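You operate a simulated robot arm through the tools that you are given. There is no shell and no other tool.

Carry out the task below with a simulated robot arm. There is one attempt and no reset: what you move stays moved.

TASK
Run in the white and black valve modules on the cylinder line till both show DONE.
Fine: both together, no spare hour; stand them back in their places; the other modules stay unrun. Set down upright: white valve module, what you pick out.

It is judged by the outcome, as a careful person would: the job done as asked, and still so three seconds after it is handed in. It fails if anything else is knocked over, pushed out of place, dropped, spilled or broken.

THE ROBOT
A 6-joint arm with a two-finger parallel gripper, fixed in place. Base frame: the origin is on the floor under the middle of its stand, x ahead of it, y to its left, z up; the work surface is at about z = 780. Lengths are in mm, angles in degrees, forces in N, time in s.
With the tool pointing down near the work surface it reaches from about 280 to 640 mm from the base axis. Its first joint turns from -115.0 to 115.0 degrees. Payload 3.43 kg.
The TCP is the grasp point between the finger pads, 34 mm short of the fingertips. In the tool frame z runs along the fingers and y along their closing line. Largest opening 128 mm; finger width 24, thickness 12; the body of the gripper, 48 by 130 mm, starts 96 mm behind the TCP.
Orientation is that of the tool frame in the base frame, as a unit quaternion [w, x, y, z]. With the fingers straight down and closing along the base's y, the tool's x points along the base's -x, its y along +y and its z along -z.

THE INTERFACE
- The arm moves only by the tool move_arm. Its arguments are lists of equal length, an entry for each row: "claw": the closure, from 0 (fully open) to 1 (shut); "delta_pos": the shift along the tool's x, y, z in cm, a list of three; "rotation": the turn, a rotation vector about the tool's x, y, z in degrees, a list of three. In form: {"claw": [claw, ...], "delta_pos": [[x, y, z], ...], "rotation": [[wx, wy, wz], ...]}. A call has 1 to 20 rows; each row shifts and turns the commanded pose from where the row before left it, along the tool's axes as they then stand. Rows are played at 5 a second. More than 50 mm and 8.6 degrees between two rows, or a gripper value outside its range, and nothing of the call is played. A pose out of reach is approached as far as the arm can. The call stops where the force on the tool passes 40 N (or 10 N more than at its start, if that is more) or the arm is blocked; 0.2 s more then pass. The fingers move at their own pace (about 153 mm/s each) and stop on an object; they squeeze with about 30 N. The grip force told is the motor's: it shows also when the fingers shut on nothing. Time passes only in rows, and 0.2 s behind the last, so rows that do not move let the fingers close. It gives the time, the measured TCP pose, the force on the tool (base axes), the opening and the grip force at its end, in the units of the frame above (readings bear some noise), with the torque about the TCP (base axes, N m) and any sound that the robot's microphone picked up.
- Cameras (640 x 400 px; columns grow to the right, rows downward): "scene" is fixed at [219.9, -498.8, 1370.4]; the picture's right is [0.96, -0.29, 0.00], its down [-0.25, -0.81, -0.53] and it looks along [0.15, 0.50, -0.85] (base axes); focal length 214 px, centre (320, 200). "wrist" rides on the gripper at [76, -11, -160] in the tool frame; the picture's right is [0.15, 0.99, 0.00], its down [-0.88, 0.13, -0.46] and it looks along [-0.45, 0.07, 0.89] (tool axes); focal length 234 px, centre (320, 200). There is no depth. A picture from a camera that has moved, and an enlarged one, comes with that camera's place and axes in the base frame and with its lens.
- camera(camera): a new picture of that camera. No time passes.
- slide_trunk(by): slides the trunk up (or, below 0, down) by that many mm; the arm rides with it, the base frame stays. It gives what a move gives, with no picture.
- inspect(camera, box): a new picture of the part [left, top, right, bottom] of that camera's present view, enlarged. No time passes.
- hand_in(): hands the job in; it is judged then, once.

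Places have to be worked out from the pictures, the camera data and where the tool is seen. Open the gripper and draw the arm clear of the work before you hand the job in, unless the task says otherwise.

The tools are called after "Call:" as name(argument=value, ...) on one line, values as JSON. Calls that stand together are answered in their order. move_arm: Moves the arm, as the interface text tells. Its arguments: {"type":"object","properties":{"claw":{"type":"array","items":{"type":"number"}},"delta_pos":{"type":"array","items":{"type":"array","items":{"type":"number"}}},"rotation":{"type":"array","items":{"type":"array","items":{"type":"number"}}}},"required":["claw","delta_pos","rotation"]} The other tools are called the same way: slide_trunk (by) moves the trunk up or down; camera (camera) takes a picture; inspect (camera, box) takes an enlarged picture of a part of a camera's view; hand_in () hands the job in.

At the start:

```text
t: 0.0
tool_pos: [258.6, -259.9, 1178.8]
ee_rot: [0.0, 0.0, 1.0, 0.0]
ft_force: [0.0, -0.2, -0.6]
torque: [-0.02, -0.03, 0.0]
gripper_width: 128.0
grasp_force: 0.1
trunk travel left (down, up): [-875.0, 115.0]
```

scene: 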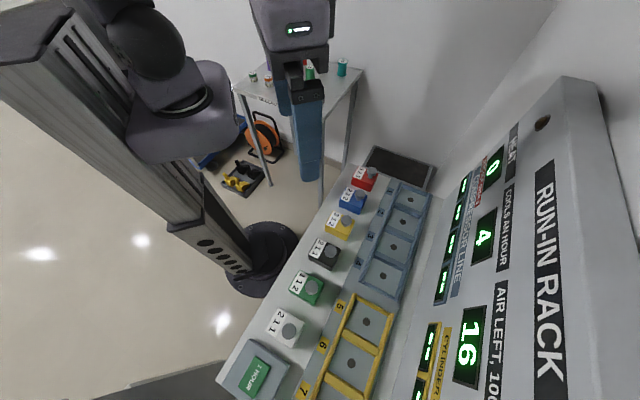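
wrist: 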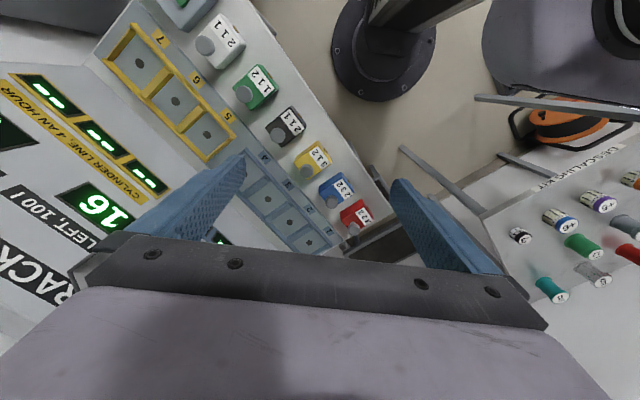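

I start by looking closely at the rack, its labels and displays, before moving anything.

Call:
inspect(camera="scene", box=[400, 80, 620, 400])

Call:
inspect(camera="scene", box=[210, 140, 450, 400])

Call:
inspect(camera="wrist", box=[0, 0, 200, 280])

Call:
inspect(camera="wrist", box=[100, 0, 400, 260])

Call:
inspect(camera="wrist", box=[480, 100, 640, 320])

```text
1.25 times, centred on (510, 240) of scene
camera zoom: at [219.9, -498.8, 1370.4], right [0.96, -0.29, 0.0], down [-0.25, -0.81, -0.53], along [0.15, 0.5, -0.85], focal length 268 px, centre (82, 150)
```

zoom: 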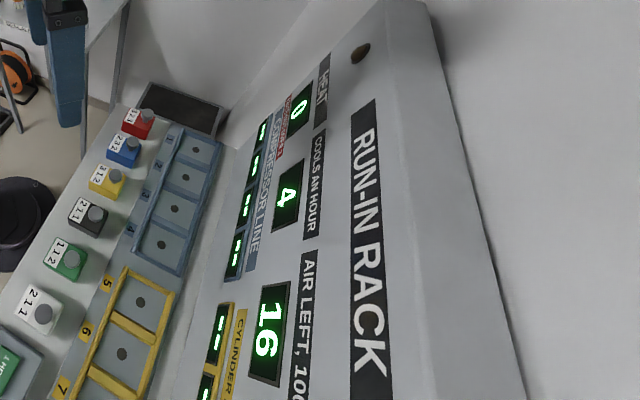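

```text
1.54 times, centred on (330, 270) of scene
camera zoom: at [219.9, -498.8, 1370.4], right [0.96, -0.29, 0.0], down [-0.25, -0.81, -0.53], along [0.15, 0.5, -0.85], focal length 330 px, centre (305, 92)
```

zoom: 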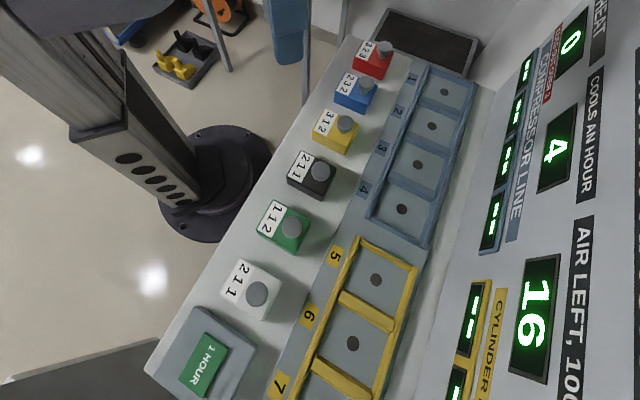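

```text
1.43 times, centred on (100, 140) of wrist
camera zoom: at [182.5, -271.7, 1338.0], right [-0.15, 0.99, 0.0], down [0.88, 0.13, 0.46], along [0.45, 0.07, -0.89], focal length 334 px, centre (634, 286)
```

zoom: 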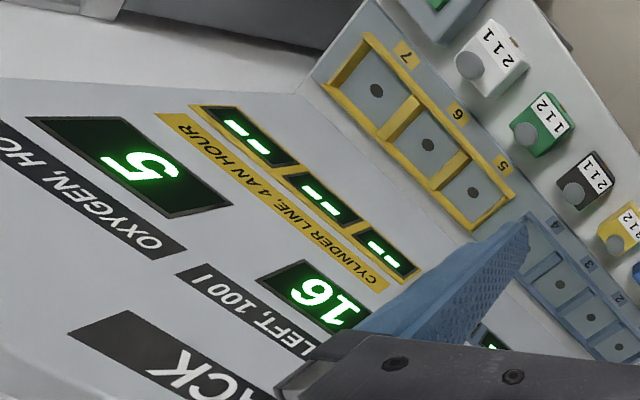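

```text
1.54 times, centred on (250, 130) of wrist
camera zoom: at [182.5, -271.7, 1338.0], right [-0.15, 0.99, 0.0], down [0.88, 0.13, 0.46], along [0.45, 0.07, -0.89], focal length 360 px, centre (428, 308)
```

zoom: 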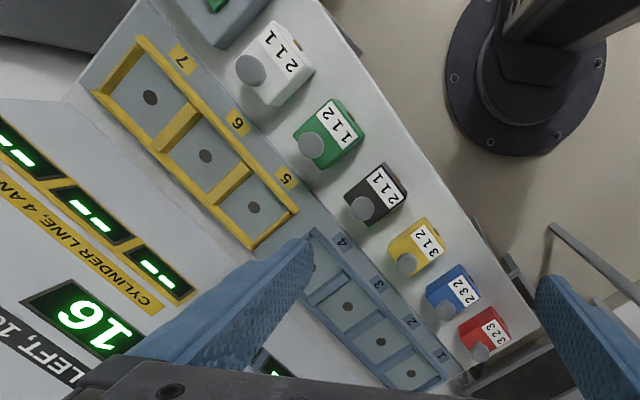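

```text
1.82 times, centred on (560, 210) of wrist
camera zoom: at [182.5, -271.7, 1338.0], right [-0.15, 0.99, 0.0], down [0.88, 0.13, 0.46], along [0.45, 0.07, -0.89], focal length 426 px, centre (-116, 182)
```

zoom: 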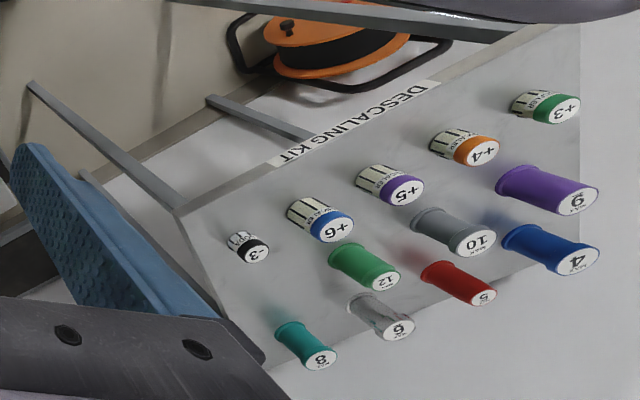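

The panel carries legends whose full wording I cannot read yet; I zoom in tighter on the displays, the labels and the button.

Call:
inspect(camera="scene", box=[430, 120, 530, 220])

Call:
inspect(camera="scene", box=[400, 290, 580, 400])

Call:
inspect(camera="wrist", box=[0, 60, 180, 180])

Call:
inspect(camera="wrist", box=[0, 160, 180, 290])

Call:
inspect(camera="scene", box=[220, 280, 320, 400])

Call:
inspect(camera="wrist", box=[170, 0, 320, 150])

```text
4.00 times, centred on (480, 170) of scene
camera zoom: at [219.9, -498.8, 1370.4], right [0.96, -0.29, 0.0], down [-0.25, -0.81, -0.53], along [0.15, 0.5, -0.85], focal length 858 px, centre (-320, 320)
```

zoom: 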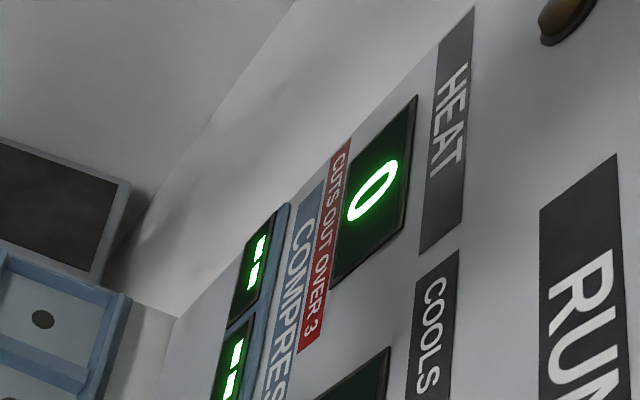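

```text
3.56 times, centred on (490, 345) of scene
camera zoom: at [219.9, -498.8, 1370.4], right [0.96, -0.29, 0.0], down [-0.25, -0.81, -0.53], along [0.15, 0.5, -0.85], focal length 763 px, centre (-284, -316)
```

zoom: 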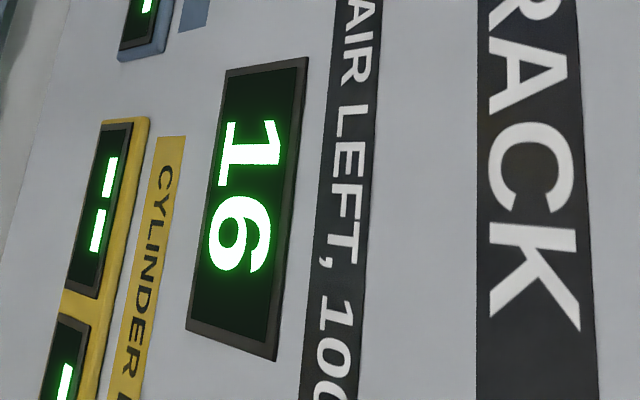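

```text
3.33 times, centred on (90, 120) of wrist
camera zoom: at [182.5, -271.7, 1338.0], right [-0.15, 0.99, 0.0], down [0.88, 0.13, 0.46], along [0.45, 0.07, -0.89], focal length 781 px, centre (1087, 467)
```

zoom: 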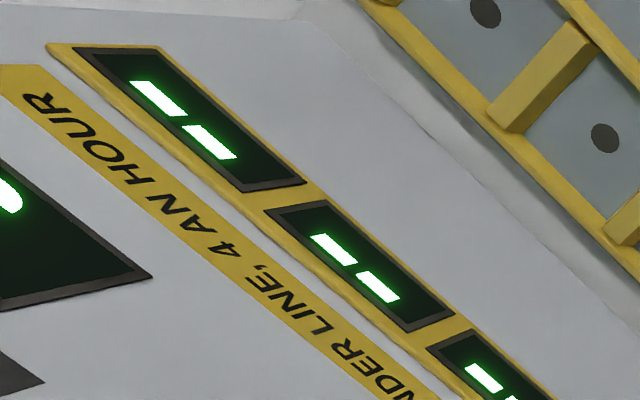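

```text
3.08 times, centred on (90, 225) of wrist
camera zoom: at [182.5, -271.7, 1338.0], right [-0.15, 0.99, 0.0], down [0.88, 0.13, 0.46], along [0.45, 0.07, -0.89], focal length 720 px, centre (1028, 123)
```

zoom: 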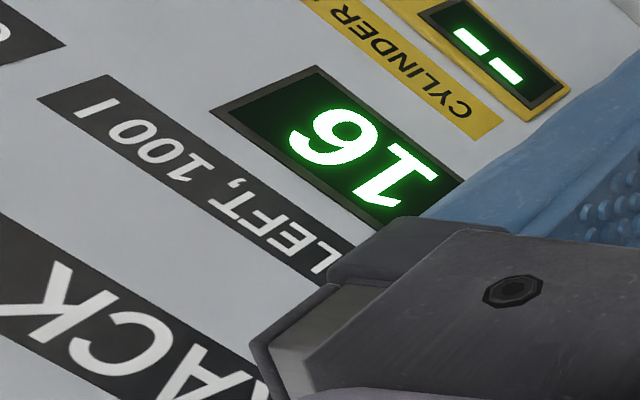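

```text
3.33 times, centred on (270, 340) of scene
camera zoom: at [219.9, -498.8, 1370.4], right [0.96, -0.29, 0.0], down [-0.25, -0.81, -0.53], along [0.15, 0.5, -0.85], focal length 715 px, centre (487, -267)
```

zoom: 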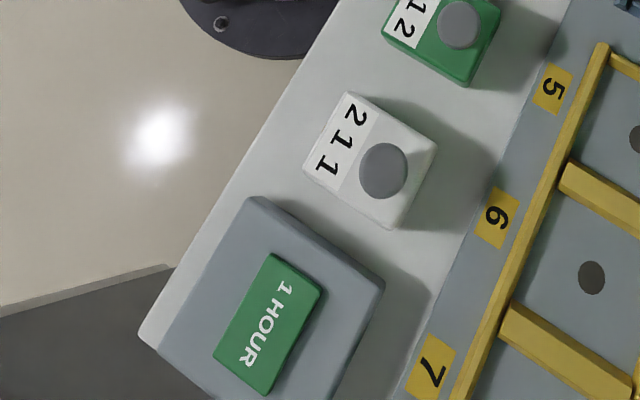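

```text
2.67 times, centred on (245, 75) of wrist
camera zoom: at [182.5, -271.7, 1338.0], right [-0.15, 0.99, 0.0], down [0.88, 0.13, 0.46], along [0.45, 0.07, -0.89], focal length 624 px, centre (520, 533)
```

zoom: 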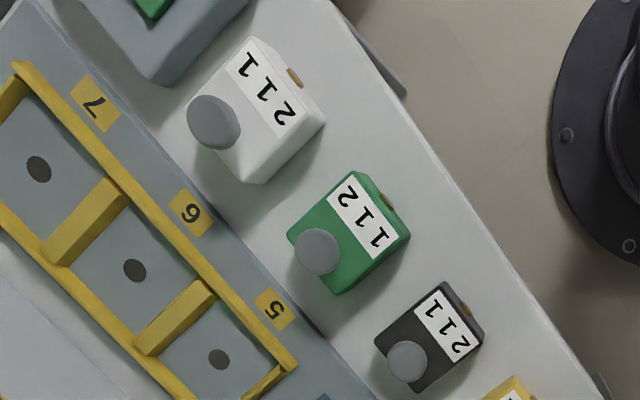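

The rack runs at about 45° to the base: white ≈ (158,-478), green ≈ (224,-409), black ≈ (296,-339), and yellow bays 5 ≈ (330,-510) and 6 ≈ (266,-573). I turn the tool 45° so its closing line follows the row; this also faces the wrist camera at the panel.

Call:
move_arm(claw=[0, 0, 0, 0, 0, 0], delta_pos=[[0, 0, 0], [0, 0, 0], [0, 0, 0], [0, 0, 0], [0, 0, 0], [0, 0, 0]], rotation=[[0, 0, 7.5], [0, 0, 7.5], [0, 0, 7.5], [0, 0, 7.5], [0, 0, 7.5], [0, 0, 7.5]])

Call:
camera(camera="wrist")

Call:
camera(camera="scene")

```text
t: 1.4
tool_pos: [258.4, -259.9, 1177.3]
ee_rot: [0.0, 0.383, 0.924, 0.0]
ft_force: [-0.2, 0.3, 0.3]
torque: [-0.02, -0.01, 0.01]
gripper_width: 127.9
grasp_force: 0.1
trunk travel left (down, up): [-875.0, 115.0]
```

```text
taken
camera wrist: at [197.0, -214.9, 1337.8], right [0.6, 0.8, 0.0], down [0.71, -0.53, 0.46], along [0.37, -0.27, -0.89], focal length 234 px, centre (320, 200)
```

wrist: 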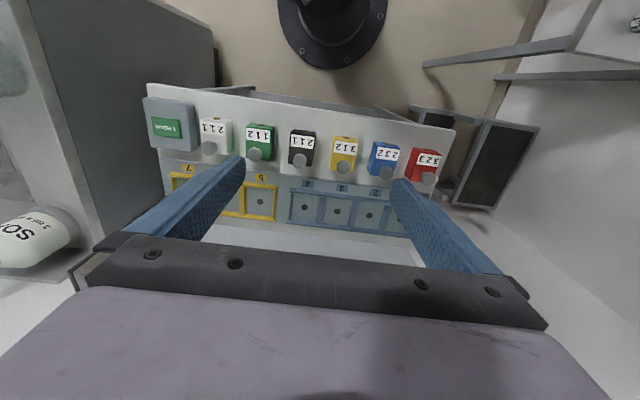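

```text
taken
```

scene: 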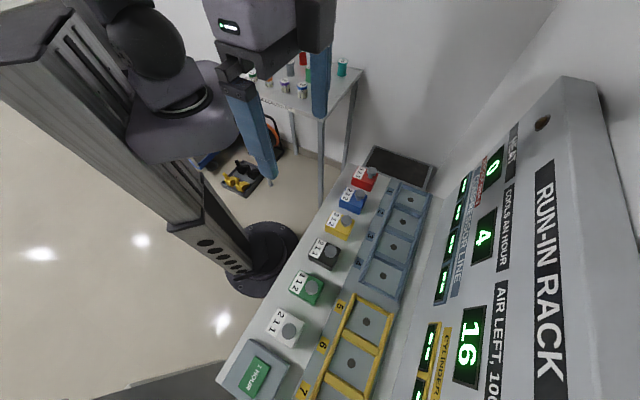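

The closing line now follows the row. I zoom in on the modules, bays and button from this view to get sizes.

Call:
inspect(camera="wrist", box=[130, 70, 310, 230])

Call:
inspect(camera="wrist", box=[270, 100, 470, 240])

Call:
inspect(camera="scene", box=[260, 280, 400, 400])

Call:
inspect(camera="scene", box=[280, 160, 440, 300])

```text
2.50 times, centred on (220, 150) of wrist
camera zoom: at [197.0, -214.9, 1337.8], right [0.6, 0.8, 0.0], down [0.71, -0.53, 0.46], along [0.37, -0.27, -0.89], focal length 585 px, centre (570, 325)
```

zoom: 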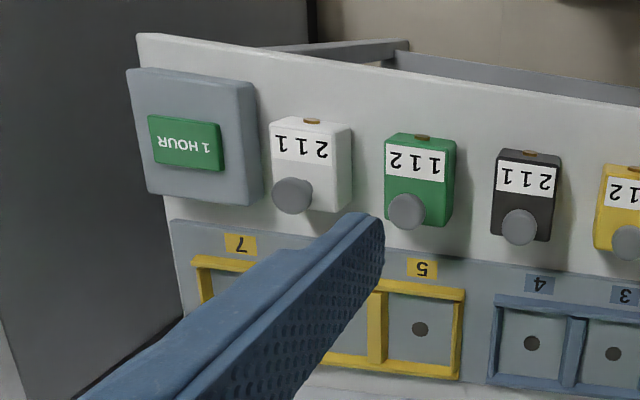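

```text
2.86 times, centred on (370, 170) of wrist
camera zoom: at [197.0, -214.9, 1337.8], right [0.6, 0.8, 0.0], down [0.71, -0.53, 0.46], along [0.37, -0.27, -0.89], focal length 669 px, centre (177, 286)
```

zoom: 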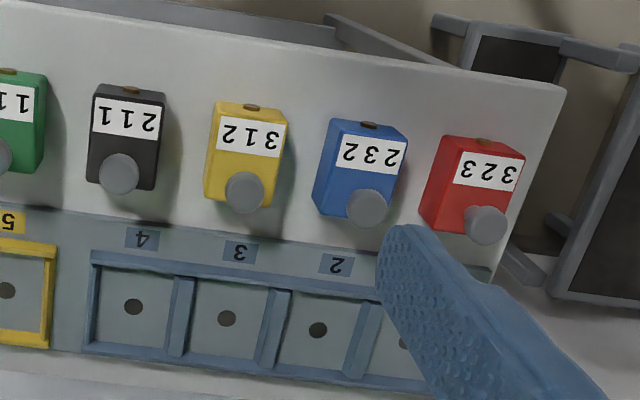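

```text
3.33 times, centred on (330, 340) of scene
camera zoom: at [219.9, -498.8, 1370.4], right [0.96, -0.29, 0.0], down [-0.25, -0.81, -0.53], along [0.15, 0.5, -0.85], focal length 715 px, centre (287, -267)
```

zoom: 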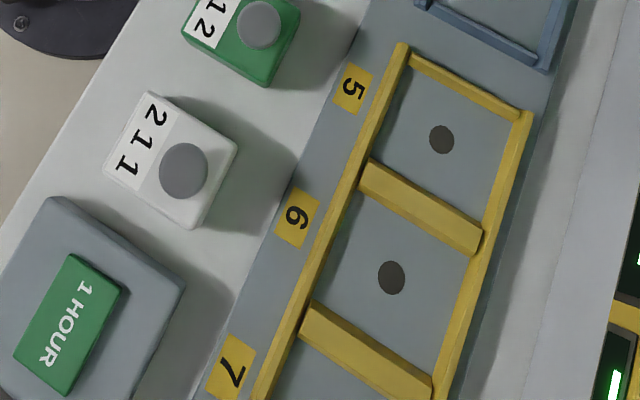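

```text
2.86 times, centred on (360, 230) of scene
camera zoom: at [219.9, -498.8, 1370.4], right [0.96, -0.29, 0.0], down [-0.25, -0.81, -0.53], along [0.15, 0.5, -0.85], focal length 613 px, centre (206, 114)
```

zoom: 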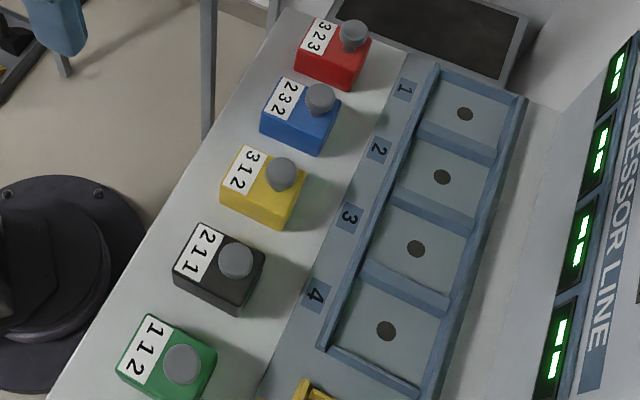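

The modules look about 55 mm wide with a grey knob at roughly z = 850; white is near u=-225, v=450 in rack axes (u along the row, v outward). I move the open gripper well above the white module for a closer look.

Call:
move_arm(claw=[0, 0, 0, 0, 0, 0, 0], delta_pos=[[-1.19, -3.2, 2.81], [-1.19, -3.2, 2.81], [-1.19, -3.2, 2.81], [-1.19, -3.2, 2.81], [-1.19, -3.2, 2.81], [-1.19, -3.2, 2.81], [-1.19, -3.2, 2.81]], rotation=[[0, 0, 0], [0, 0, 0], [0, 0, 0], [0, 0, 0], [0, 0, 0], [0, 0, 0], [0, 0, 0]])

Call:
camera(camera="wrist")

Call:
camera(camera="scene")

```text
t: 3.0
tool_pos: [159.5, -478.4, 979.3]
ee_rot: [-0.001, 0.383, 0.924, 0.0]
ft_force: [-0.4, 0.1, 0.5]
torque: [0.01, -0.01, 0.02]
gripper_width: 127.8
grasp_force: 0.2
trunk travel left (down, up): [-875.0, 115.0]
```

```text
taken
camera wrist: at [98.5, -433.1, 1139.8], right [0.6, 0.8, 0.0], down [0.71, -0.53, 0.46], along [0.37, -0.27, -0.89], focal length 234 px, centre (320, 200)
```

wrist: 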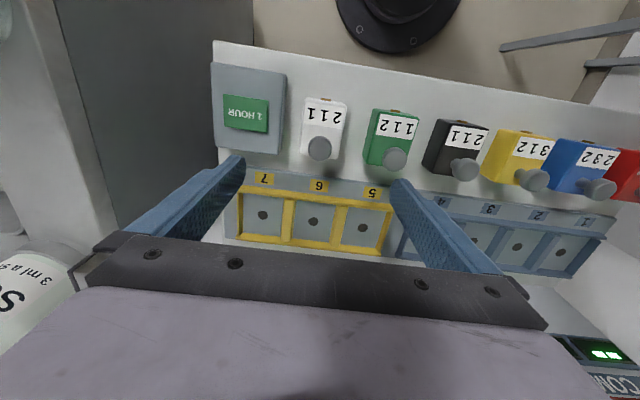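

```text
taken
```

scene: 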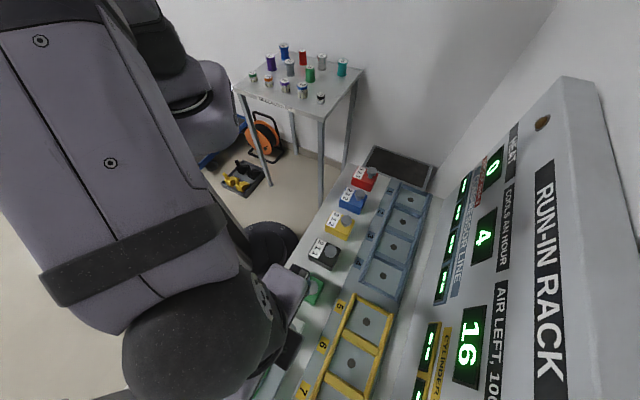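

Arm is at (159,-478,979) over the white module. I zoom in for sizes and positions.

Call:
inspect(camera="wrist", box=[200, 60, 420, 200])

Call:
inspect(camera="wrist", box=[220, 150, 420, 270])

Call:
inspect(camera="wrist", box=[0, 200, 120, 360])

```text
2.86 times, centred on (310, 130) of wrist
camera zoom: at [98.5, -433.1, 1139.8], right [0.6, 0.8, 0.0], down [0.71, -0.53, 0.46], along [0.37, -0.27, -0.89], focal length 669 px, centre (349, 400)
```

zoom: 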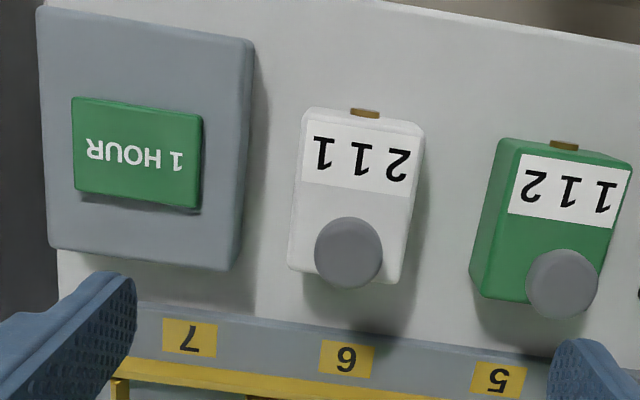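

```text
3.20 times, centred on (320, 210) of wrist
camera zoom: at [98.5, -433.1, 1139.8], right [0.6, 0.8, 0.0], down [0.71, -0.53, 0.46], along [0.37, -0.27, -0.89], focal length 749 px, centre (320, 168)
```

zoom: 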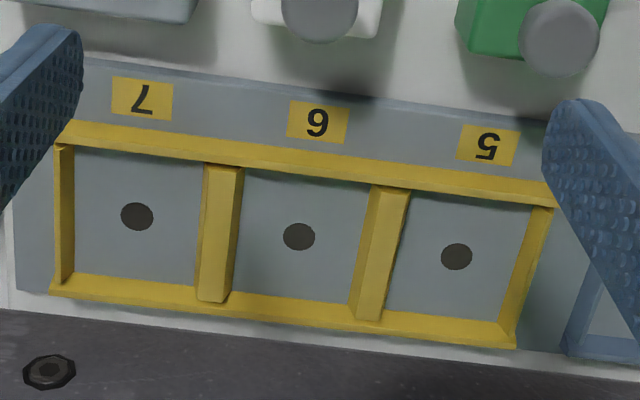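

```text
2.50 times, centred on (60, 280) of wrist
camera zoom: at [98.5, -433.1, 1139.8], right [0.6, 0.8, 0.0], down [0.71, -0.53, 0.46], along [0.37, -0.27, -0.89], focal length 585 px, centre (970, 0)
```

zoom: 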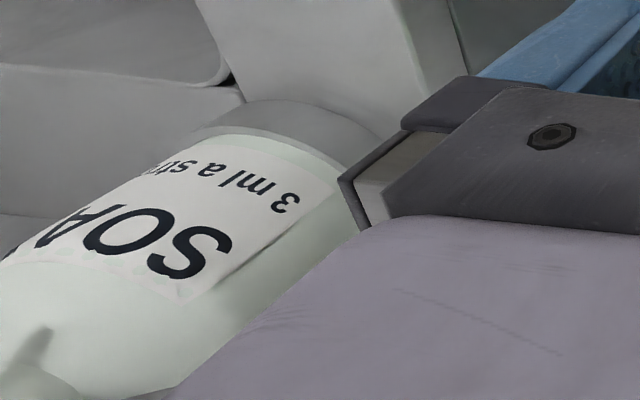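

The geometry so far: bay plate at about z=796, knob top at about z=852, knob about 30 mm across. I zoom further on the knobs and bay rims to see heights and shapes.

Call:
inspect(camera="scene", box=[305, 160, 385, 210])

Call:
inspect(camera="scene", box=[300, 210, 380, 275])

Call:
inspect(camera="wrist", box=[500, 120, 640, 230])

Call:
inspect(camera="scene", box=[300, 290, 400, 400])

```text
8.00 times, centred on (345, 185) of scene
camera zoom: at [219.9, -498.8, 1370.4], right [0.96, -0.29, 0.0], down [-0.25, -0.81, -0.53], along [0.15, 0.5, -0.85], focal length 1716 px, centre (120, 320)
```

zoom: 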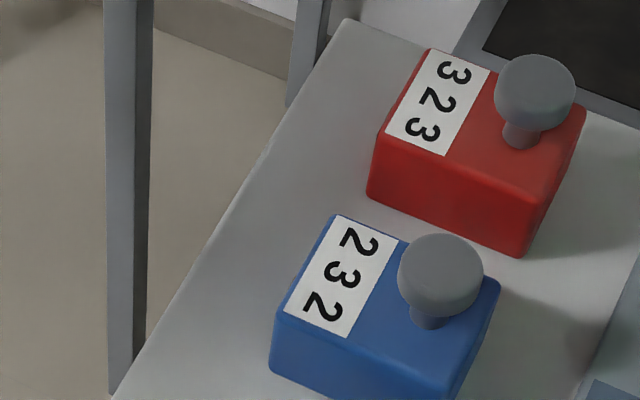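

```text
6.15 times, centred on (340, 242) of scene
camera zoom: at [219.9, -498.8, 1370.4], right [0.96, -0.29, 0.0], down [-0.25, -0.81, -0.53], along [0.15, 0.5, -0.85], focal length 1320 px, centre (197, -62)
```

zoom: 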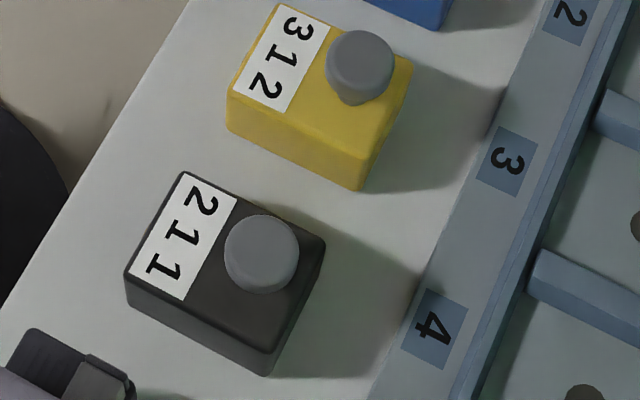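

```text
3.64 times, centred on (570, 175) of wrist
camera zoom: at [98.5, -433.1, 1139.8], right [0.6, 0.8, 0.0], down [0.71, -0.53, 0.46], along [0.37, -0.27, -0.89], focal length 852 px, centre (-589, 291)
```

zoom: 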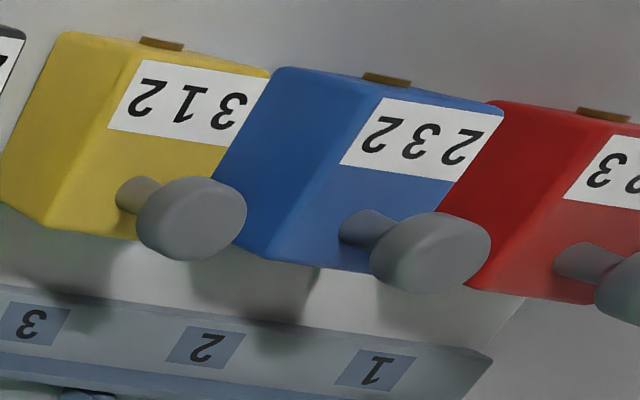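

```text
3.64 times, centred on (350, 345) of scene
camera zoom: at [219.9, -498.8, 1370.4], right [0.96, -0.29, 0.0], down [-0.25, -0.81, -0.53], along [0.15, 0.5, -0.85], focal length 780 px, centre (211, -327)
```

zoom: 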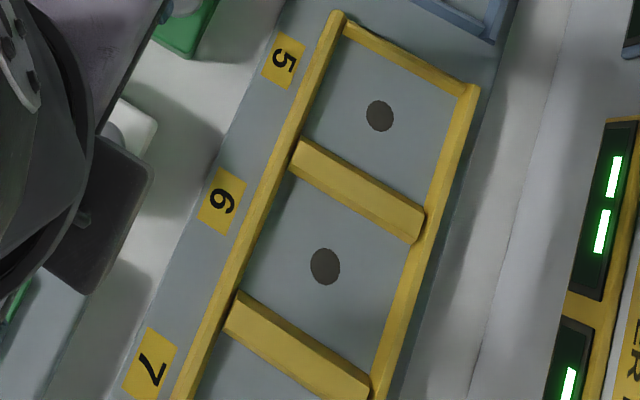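

The knobs are mushroom-shaped on roughly 52×70×39 mm bodies, so I plan to grip the body across its narrow side. I need the bay divider height, so I zoom on bays 5 and 6.

Call:
inspect(camera="wrist", box=[280, 185, 400, 260])

Call:
inspect(camera="scene", box=[330, 285, 400, 360])

Call:
inspect(camera="wrist", box=[290, 85, 370, 170])

```text
5.33 times, centred on (340, 222) of wrist
camera zoom: at [98.5, -433.1, 1139.8], right [0.6, 0.8, 0.0], down [0.71, -0.53, 0.46], along [0.37, -0.27, -0.89], focal length 1249 px, centre (213, 80)
```

zoom: 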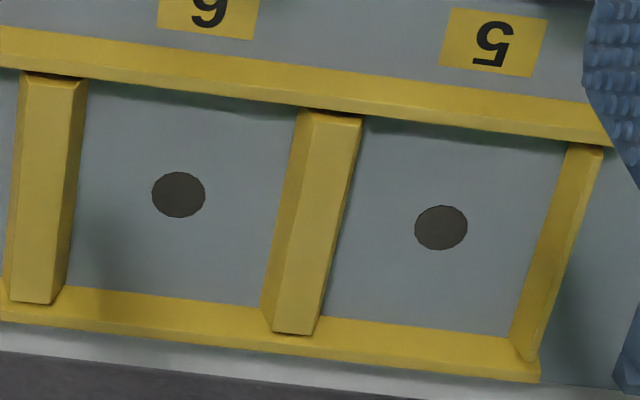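

```text
5.33 times, centred on (365, 322) of scene
camera zoom: at [219.9, -498.8, 1370.4], right [0.96, -0.29, 0.0], down [-0.25, -0.81, -0.53], along [0.15, 0.5, -0.85], focal length 1144 px, centre (80, -453)
```

zoom: 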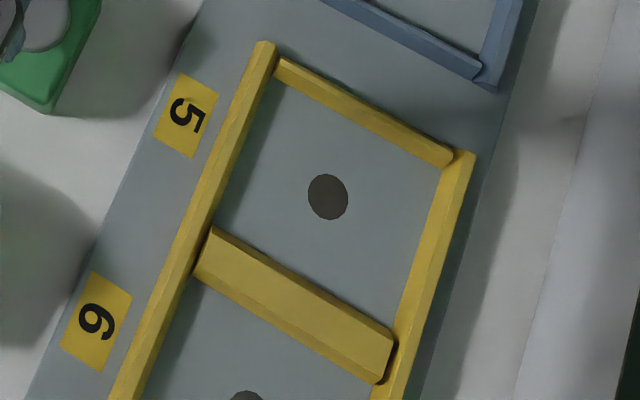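

```text
4.71 times, centred on (330, 128) of wrist
camera zoom: at [98.5, -433.1, 1139.8], right [0.6, 0.8, 0.0], down [0.71, -0.53, 0.46], along [0.37, -0.27, -0.89], focal length 1102 px, centre (273, 541)
```

zoom: 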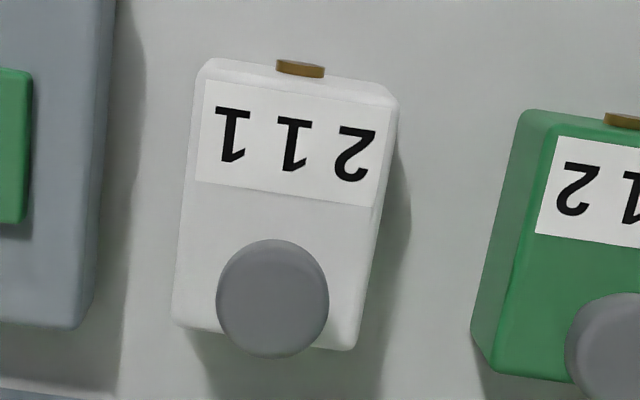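

I judge the white body at u≈-225, v≈434.5, 52 mm wide, top at z≈819; bay floors are at z≈796 with dividers about 12 mm high. I narrow the fingers to 66 mm, centre over the white body and come partway down to check alignment.

Call:
move_arm(claw=[0.484, 0.484, 0.484, 0.484, 0.484], delta_pos=[[0.83, 0.02, 0], [0.83, 0.02, 0], [0, 0, 3.0], [0, 0, 3.0], [0, 0, 2.9]], rotation=[[0, 0, 0], [0, 0, 0], [0, 0, 0], [0, 0, 0], [0, 0, 0]])

Call:
camera(camera="wrist")

Call:
inspect(camera="wrist", box=[220, 80, 420, 220])

Call:
camera(camera="scene")

```text
t: 4.2
tool_pos: [147.0, -467.7, 891.6]
ee_rot: [-0.001, 0.382, 0.924, 0.0]
ft_force: [-0.2, -0.5, -0.6]
torque: [0.03, 0.01, -0.03]
gripper_width: 66.0
grasp_force: 0.1
trunk travel left (down, up): [-875.0, 115.0]
```

```text
taken
camera wrist: at [85.2, -421.8, 1052.3], right [0.6, 0.8, 0.0], down [0.71, -0.53, 0.46], along [0.37, -0.27, -0.89], focal length 234 px, centre (320, 200)
```

wrist: 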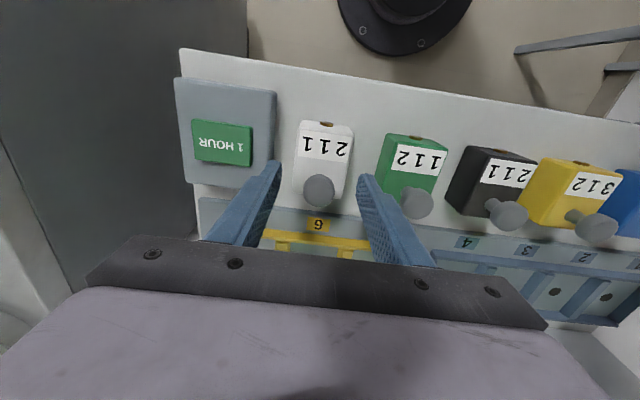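

```text
2.86 times, centred on (320, 150) of wrist
camera zoom: at [85.2, -421.8, 1052.3], right [0.6, 0.8, 0.0], down [0.71, -0.53, 0.46], along [0.37, -0.27, -0.89], focal length 669 px, centre (320, 343)
```

zoom: 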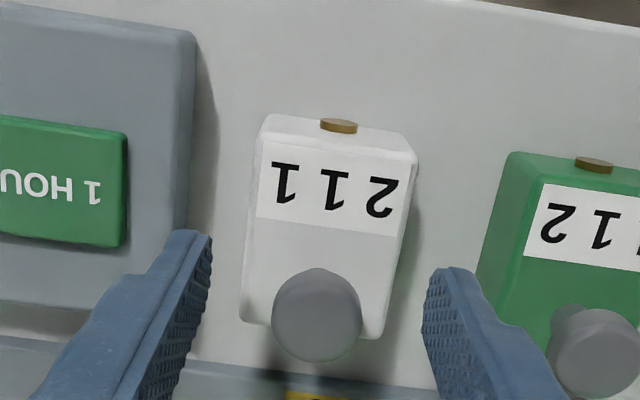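

```text
taken
```

scene: 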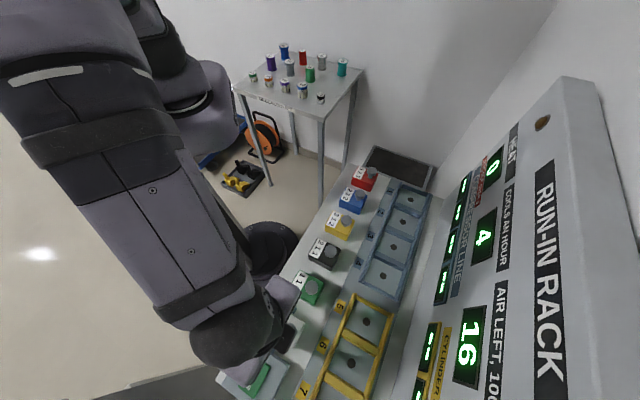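

Fingers straddle the white body cleanly; TCP reads u≈-226.8 against a body centre near -224.6, so I nudge 2 mm along the row and go down to z≈832, then close.

Call:
move_arm(claw=[0.484, 0.484, 0.484, 0.484, 0.484], delta_pos=[[0, 0.2, 0], [0, 0, 2.0], [0, 0, 2.0], [0, 0, 1.95], [0, 0, 0]], rotation=[[0, 0, 0], [0, 0, 0], [0, 0, 0], [0, 0, 0], [0, 0, 0]])

Call:
inspect(camera="wrist", box=[220, 100, 420, 240])

```text
t: 5.4
tool_pos: [148.3, -464.3, 833.5]
ee_rot: [0.0, 0.382, 0.924, 0.0]
ft_force: [-0.6, 0.3, -0.7]
torque: [0.01, 0.03, 0.0]
gripper_width: 65.8
grasp_force: 0.1
trunk travel left (down, up): [-875.0, 115.0]
```

```text
2.86 times, centred on (320, 170) of wrist
camera zoom: at [86.2, -418.4, 993.0], right [0.6, 0.8, 0.0], down [0.71, -0.53, 0.46], along [0.37, -0.27, -0.89], focal length 669 px, centre (320, 286)
```

zoom: 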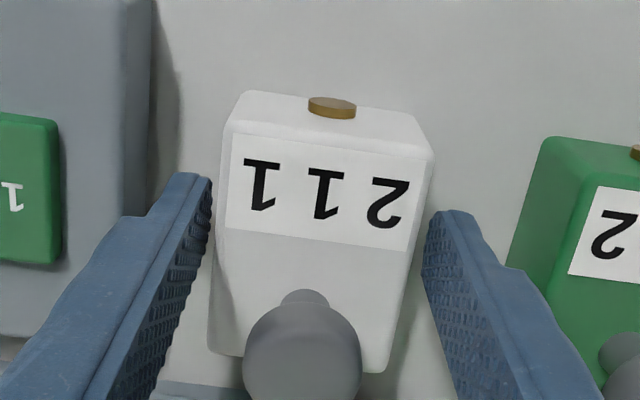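

Both fingers sit with a small gap on each side of the body. I close on it.

Call:
move_arm(claw=[0.7, 0.8, 0.8, 0.8], delta_pos=[[0, 0, 0], [0, 0, 0], [0, 0, 0], [0, 0, 0]], rotation=[[0, 0, 0], [0, 0, 0], [0, 0, 0], [0, 0, 0]])

Call:
inspect(camera="wrist", box=[220, 100, 420, 240])

```text
t: 6.4
tool_pos: [148.1, -463.3, 834.1]
ee_rot: [-0.001, 0.383, 0.924, 0.001]
ft_force: [0.8, -0.6, -0.2]
torque: [-0.04, -0.13, -0.06]
gripper_width: 55.5
grasp_force: 30.0
trunk travel left (down, up): [-875.0, 115.0]
```

```text
2.86 times, centred on (320, 170) of wrist
camera zoom: at [86.3, -418.6, 993.2], right [0.6, 0.8, 0.0], down [0.71, -0.53, 0.46], along [0.37, -0.27, -0.89], focal length 669 px, centre (320, 286)
```

zoom: 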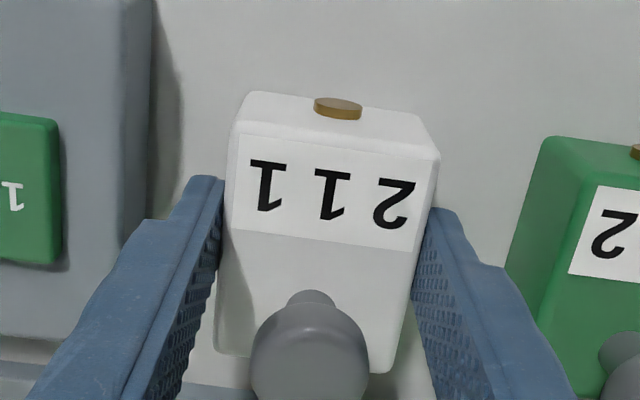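

Gripped at 55.5 mm with 30 N. I lift straight up about 80 mm and check it hangs level.

Call:
move_arm(claw=[0.8, 0.8, 0.8, 0.8, 0.8], delta_pos=[[0, 0, -1.0], [0, 0, -2.0], [0, 0, -2.5], [0, 0, -2.5], [0, 0, 0]], rotation=[[0, 0, 0], [0, 0, 0], [0, 0, 0], [0, 0, 0], [0, 0, 0]])

Call:
camera(camera="wrist")

Call:
camera(camera="scene")

```text
t: 7.6
tool_pos: [148.7, -464.5, 912.1]
ee_rot: [-0.001, 0.383, 0.924, 0.0]
ft_force: [-0.7, 0.3, -3.2]
torque: [0.03, 0.0, 0.0]
gripper_width: 55.7
grasp_force: 30.1
trunk travel left (down, up): [-875.0, 115.0]
```

```text
taken
camera wrist: at [87.6, -419.2, 1072.6], right [0.6, 0.8, 0.0], down [0.71, -0.53, 0.45], along [0.37, -0.27, -0.89], focal length 234 px, centre (320, 200)
```

wrist: 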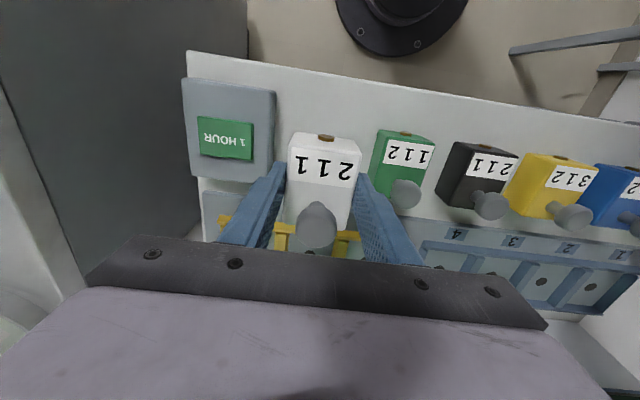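

```text
taken
```

scene: 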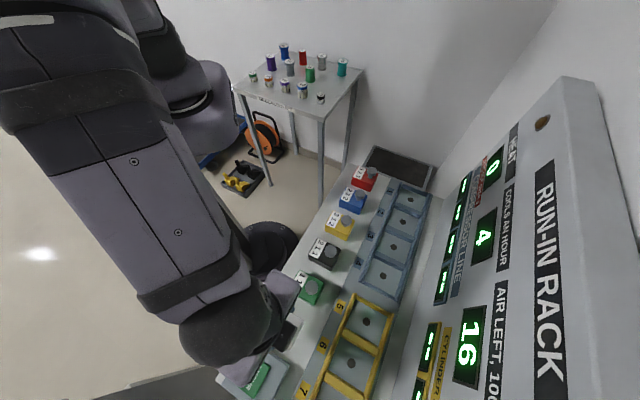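

The white module hangs level (about 3 N). I carry it outward at this height toward bay 6, stopping slightly short to check alignment.

Call:
move_arm(claw=[0.8, 0.8, 0.8, 0.8, 0.8, 0.8], delta_pos=[[-3.0, 0.2, 0], [-3.0, 0.2, 0], [-3.0, 0.2, 0], [-3.0, 0.1, 0], [-3.0, 0.1, 0], [0, 0, 0]], rotation=[[0, 0, 0], [0, 0, 0], [0, 0, 0], [0, 0, 0], [0, 0, 0], [0, 0, 0]])

Call:
camera(camera="wrist")

Call:
camera(camera="scene")

```text
t: 9.0
tool_pos: [261.2, -564.4, 911.8]
ee_rot: [-0.001, 0.382, 0.924, 0.001]
ft_force: [0.8, 0.9, -2.9]
torque: [0.0, 0.01, 0.0]
gripper_width: 55.6
grasp_force: 29.6
trunk travel left (down, up): [-875.0, 115.0]
```

```text
taken
camera wrist: at [198.6, -518.5, 1072.4], right [0.6, 0.8, 0.0], down [0.71, -0.53, 0.45], along [0.37, -0.27, -0.89], focal length 234 px, centre (320, 200)
```

wrist: 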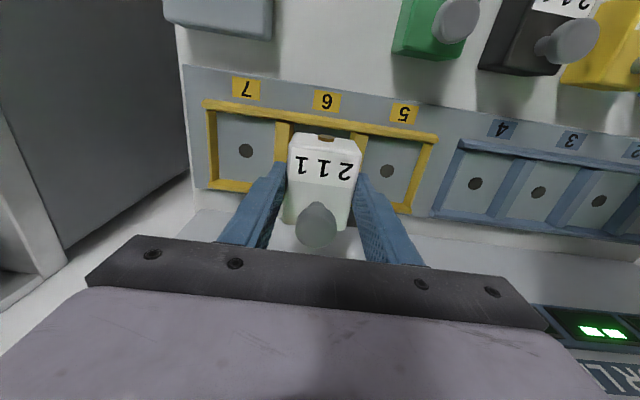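

```text
taken
```

scene: 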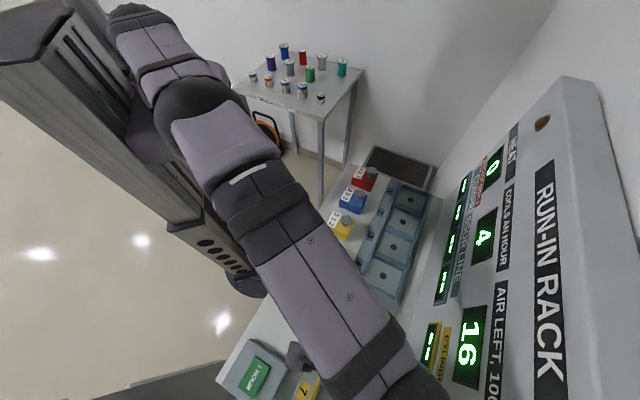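

TCP is at u≈-214.4, v≈583.8. I zoom to check bay positions against the held module from here.

Call:
inspect(camera="wrist", box=[190, 70, 450, 250])

Call:
inspect(camera="wrist", box=[260, 90, 380, 170])

```text
2.22 times, centred on (320, 160) of wrist
camera zoom: at [198.6, -518.5, 1072.4], right [0.6, 0.8, 0.0], down [0.71, -0.53, 0.45], along [0.37, -0.27, -0.89], focal length 520 px, centre (320, 289)
```

zoom: 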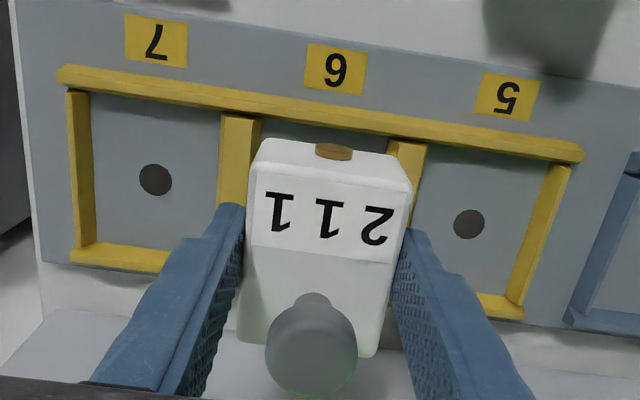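

```text
5.00 times, centred on (320, 130) of wrist
camera zoom: at [198.6, -518.5, 1072.4], right [0.6, 0.8, 0.0], down [0.71, -0.53, 0.45], along [0.37, -0.27, -0.89], focal length 1171 px, centre (320, 550)
```

zoom: 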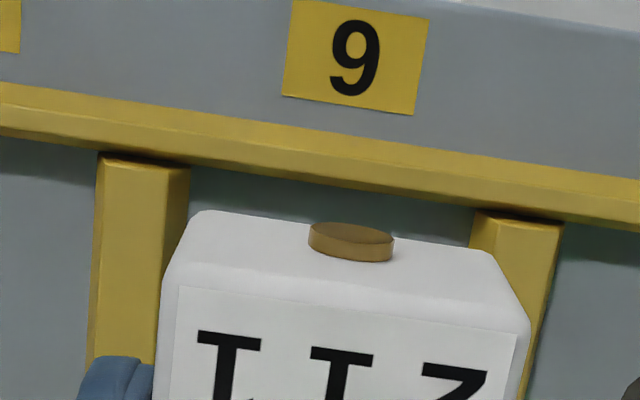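

Bay 6's centre comes out at u≈-215.7, v≈595, and the held body's centre is about 4 mm outward of the TCP. I shift 8 mm out and 1 mm along, and lower about 45 mm, stopping above the rims' floor for a check.

Call:
move_arm(claw=[0.8, 0.8, 0.8, 0.8, 0.8], delta_pos=[[-0.8, -0.13, 0], [0, 0, 1.5], [0, 0, 1.5], [0, 0, 1.0], [0, 0, 0]], rotation=[[0, 0, 0], [0, 0, 0], [0, 0, 0], [0, 0, 0], [0, 0, 0]])

Call:
inspect(camera="wrist", box=[190, 70, 450, 250])

Call:
inspect(camera="wrist", box=[250, 80, 390, 170])

```text
t: 10.2
tool_pos: [263.6, -563.7, 871.9]
ee_rot: [0.0, 0.382, 0.924, 0.0]
ft_force: [0.1, 0.6, -3.4]
torque: [0.0, 0.03, 0.01]
gripper_width: 55.5
grasp_force: 29.9
out of reach, approached as far as the arm can: row 1
trunk travel left (down, up): [-875.0, 115.0]
```

```text
2.22 times, centred on (320, 160) of wrist
camera zoom: at [202.0, -519.2, 1033.1], right [0.6, 0.8, 0.0], down [0.71, -0.53, 0.46], along [0.37, -0.27, -0.89], focal length 520 px, centre (320, 289)
```

zoom: 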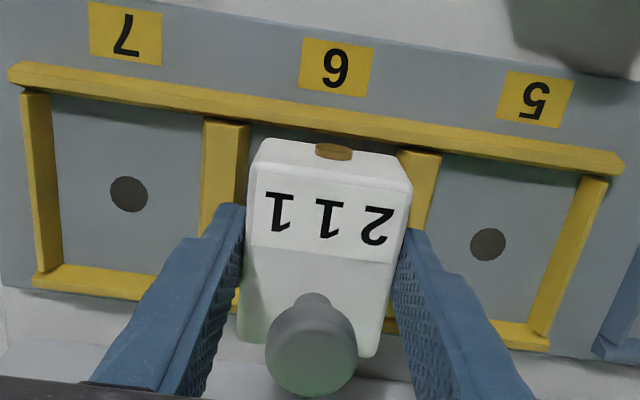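

```text
4.44 times, centred on (320, 125) of wrist
camera zoom: at [202.0, -519.2, 1033.1], right [0.6, 0.8, 0.0], down [0.71, -0.53, 0.46], along [0.37, -0.27, -0.89], focal length 1041 px, centre (320, 533)
```

zoom: 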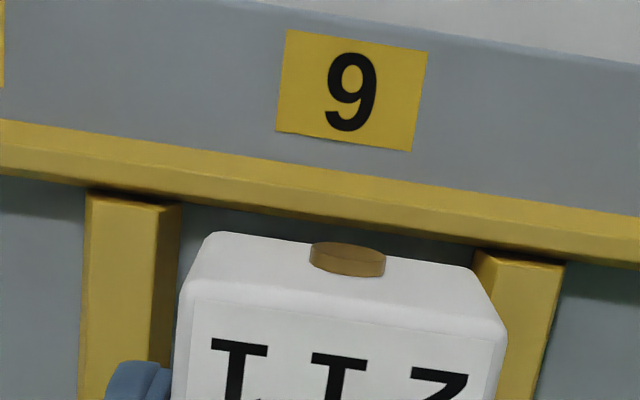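

At the higher level the last shift was out of reach; TCP is at u≈-213, v≈585.5, z=872. Lower down there may be more reach, so I retry the remaining 6 mm outward and 2 mm along the row here, still above the rims.

Call:
move_arm(claw=[0.8, 0.8, 0.8], delta_pos=[[-0.3, -0.1, 0], [-0.3, -0.1, 0], [0, 0, 0]], rotation=[[0, 0, 0], [0, 0, 0], [0, 0, 0]])

Call:
inspect(camera="wrist", box=[190, 70, 450, 250])

```text
t: 11.0
tool_pos: [264.3, -564.3, 874.8]
ee_rot: [0.0, 0.383, 0.924, 0.0]
ft_force: [-0.2, 0.1, -2.7]
torque: [-0.01, 0.04, -0.03]
gripper_width: 55.6
grasp_force: 30.5
out of reach, approached as far as the arm can: row 1, 2
trunk travel left (down, up): [-875.0, 115.0]
```

```text
2.22 times, centred on (320, 160) of wrist
camera zoom: at [202.3, -519.3, 1033.4], right [0.6, 0.8, 0.0], down [0.71, -0.53, 0.46], along [0.37, -0.27, -0.89], focal length 520 px, centre (320, 289)
```

zoom: 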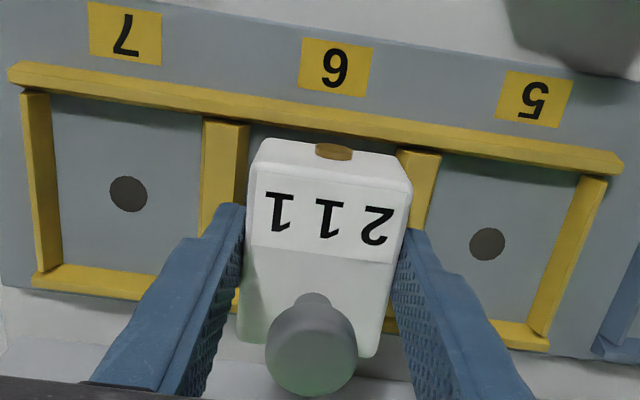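

The arm is at its reach limit here (r≈624 mm), 6–7 mm short for bay 6. I test whether the limit changes with height by rising 60 mm and trying the outward step again, which tells me whether moving the trunk helps.

Call:
move_arm(claw=[0.8, 0.8, 0.8, 0.8, 0.8, 0.8], delta_pos=[[0, 0, -2.0], [0, 0, -2.0], [0, 0, -2.0], [-0.3, 0, 0], [-0.3, 0, 0], [0, 0, 0]], rotation=[[0, 0, 0], [0, 0, 0], [0, 0, 0], [0, 0, 0], [0, 0, 0], [0, 0, 0]])

Call:
inspect(camera="wrist", box=[190, 70, 450, 250])

```text
t: 12.4
tool_pos: [267.8, -566.9, 933.2]
ee_rot: [0.0, 0.383, 0.924, -0.001]
ft_force: [-0.2, 0.8, -2.3]
torque: [0.0, 0.02, -0.02]
gripper_width: 55.6
grasp_force: 29.9
trunk travel left (down, up): [-875.0, 115.0]
```

```text
2.22 times, centred on (320, 160) of wrist
camera zoom: at [205.8, -522.5, 1093.2], right [0.6, 0.8, 0.0], down [0.71, -0.53, 0.46], along [0.37, -0.27, -0.89], focal length 520 px, centre (320, 289)
```

zoom: 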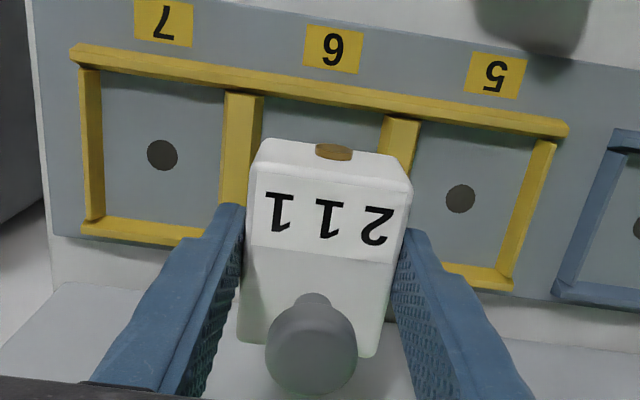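

At z=933 the extra 6 mm was reachable, so the shoulder sits higher than ideal and lowering the trunk will extend reach low down. I raise the arm 110 mm over bay 6 first, then slide the trunk down by 110 mm.

Call:
move_arm(claw=[0.8, 0.8, 0.8, 0.8, 0.8, 0.8], delta_pos=[[0, 0, -2.2], [0, 0, -2.2], [0, 0, -2.2], [0, 0, -2.2], [0, 0, -2.2], [0, 0, 0]], rotation=[[0, 0, 0], [0, 0, 0], [0, 0, 0], [0, 0, 0], [0, 0, 0], [0, 0, 0]])

Call:
camera(camera="scene")

```text
t: 13.8
tool_pos: [263.6, -560.6, 1042.4]
ee_rot: [0.0, 0.383, 0.924, 0.0]
ft_force: [0.3, -1.0, -3.4]
torque: [0.01, 0.02, 0.02]
gripper_width: 55.5
grasp_force: 30.1
out of reach, approached as far as the arm can: row 1, 4
trunk travel left (down, up): [-875.0, 115.0]
```

```text
taken
```

scene: 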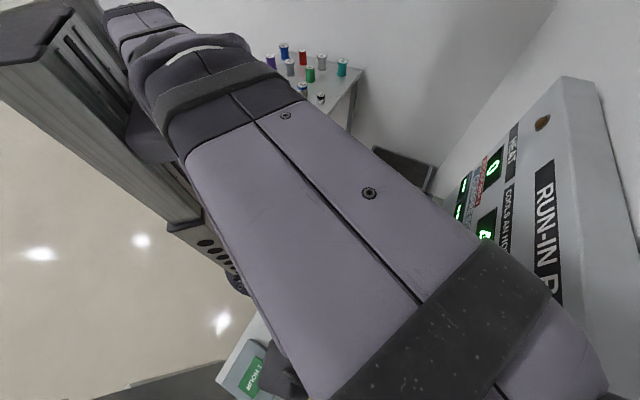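

The reach limit peaks (~628 mm) near TCP z≈940 and is only ~621 mm at bay height, so I'll put white in bay 5 (r≈606) and grip black off-centre for bay 6. I also lower the trunk 60 mm now, while the module is high, to gain low-level reach.

Call:
slide_trunk(by=-60)

Call:
camera(camera="wrist")

```text
t: 14.8
tool_pos: [264.3, -559.9, 981.9]
ee_rot: [-0.001, 0.383, 0.924, 0.0]
ft_force: [-0.7, -0.3, -3.3]
torque: [0.0, -0.03, 0.0]
gripper_width: 55.8
grasp_force: 30.4
trunk travel left (down, up): [-815.0, 175.0]
```

```text
taken
camera wrist: at [202.4, -515.1, 1141.4], right [0.6, 0.8, 0.0], down [0.71, -0.53, 0.46], along [0.37, -0.27, -0.89], focal length 234 px, centre (320, 200)
```

wrist: 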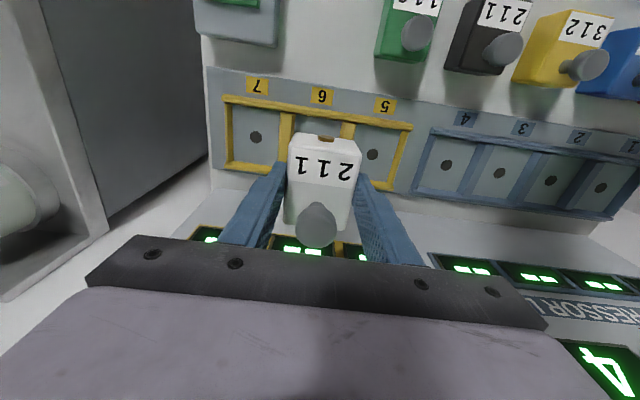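

Trunk lowered. From u≈-210, v≈583, z=982 I move to above bay 5 (u=-128.3, v=592) at z≈890, still clear above the rims.

Call:
move_arm(claw=[0.8, 0.8, 0.8, 0.8, 0.8, 0.8], delta_pos=[[-0.18, 1.64, 1.84], [-0.18, 1.64, 1.84], [-0.18, 1.64, 1.84], [-0.18, 1.64, 1.84], [-0.18, 1.64, 1.84], [0, 0, 0]], rotation=[[0, 0, 0], [0, 0, 0], [0, 0, 0], [0, 0, 0], [0, 0, 0], [0, 0, 0]])

Call:
inspect(camera="wrist", box=[190, 70, 450, 250])

```text
t: 16.2
tool_pos: [327.9, -509.9, 889.7]
ee_rot: [0.0, 0.383, 0.924, 0.001]
ft_force: [-0.7, -0.1, -3.5]
torque: [0.01, 0.01, -0.01]
gripper_width: 55.5
grasp_force: 30.1
trunk travel left (down, up): [-815.0, 175.0]
```

```text
2.22 times, centred on (320, 160) of wrist
camera zoom: at [266.5, -464.4, 1049.1], right [0.6, 0.8, 0.0], down [0.71, -0.53, 0.46], along [0.37, -0.27, -0.89], focal length 520 px, centre (320, 289)
```

zoom: 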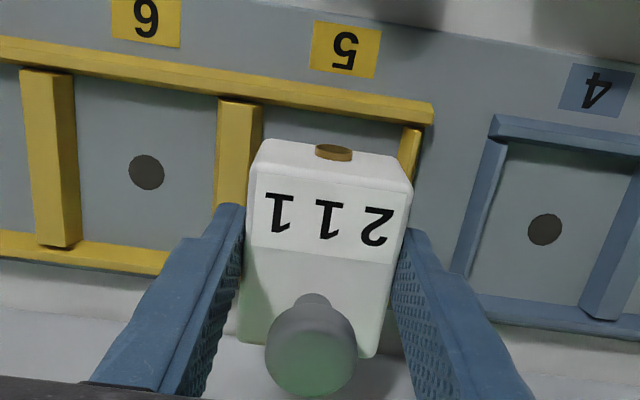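

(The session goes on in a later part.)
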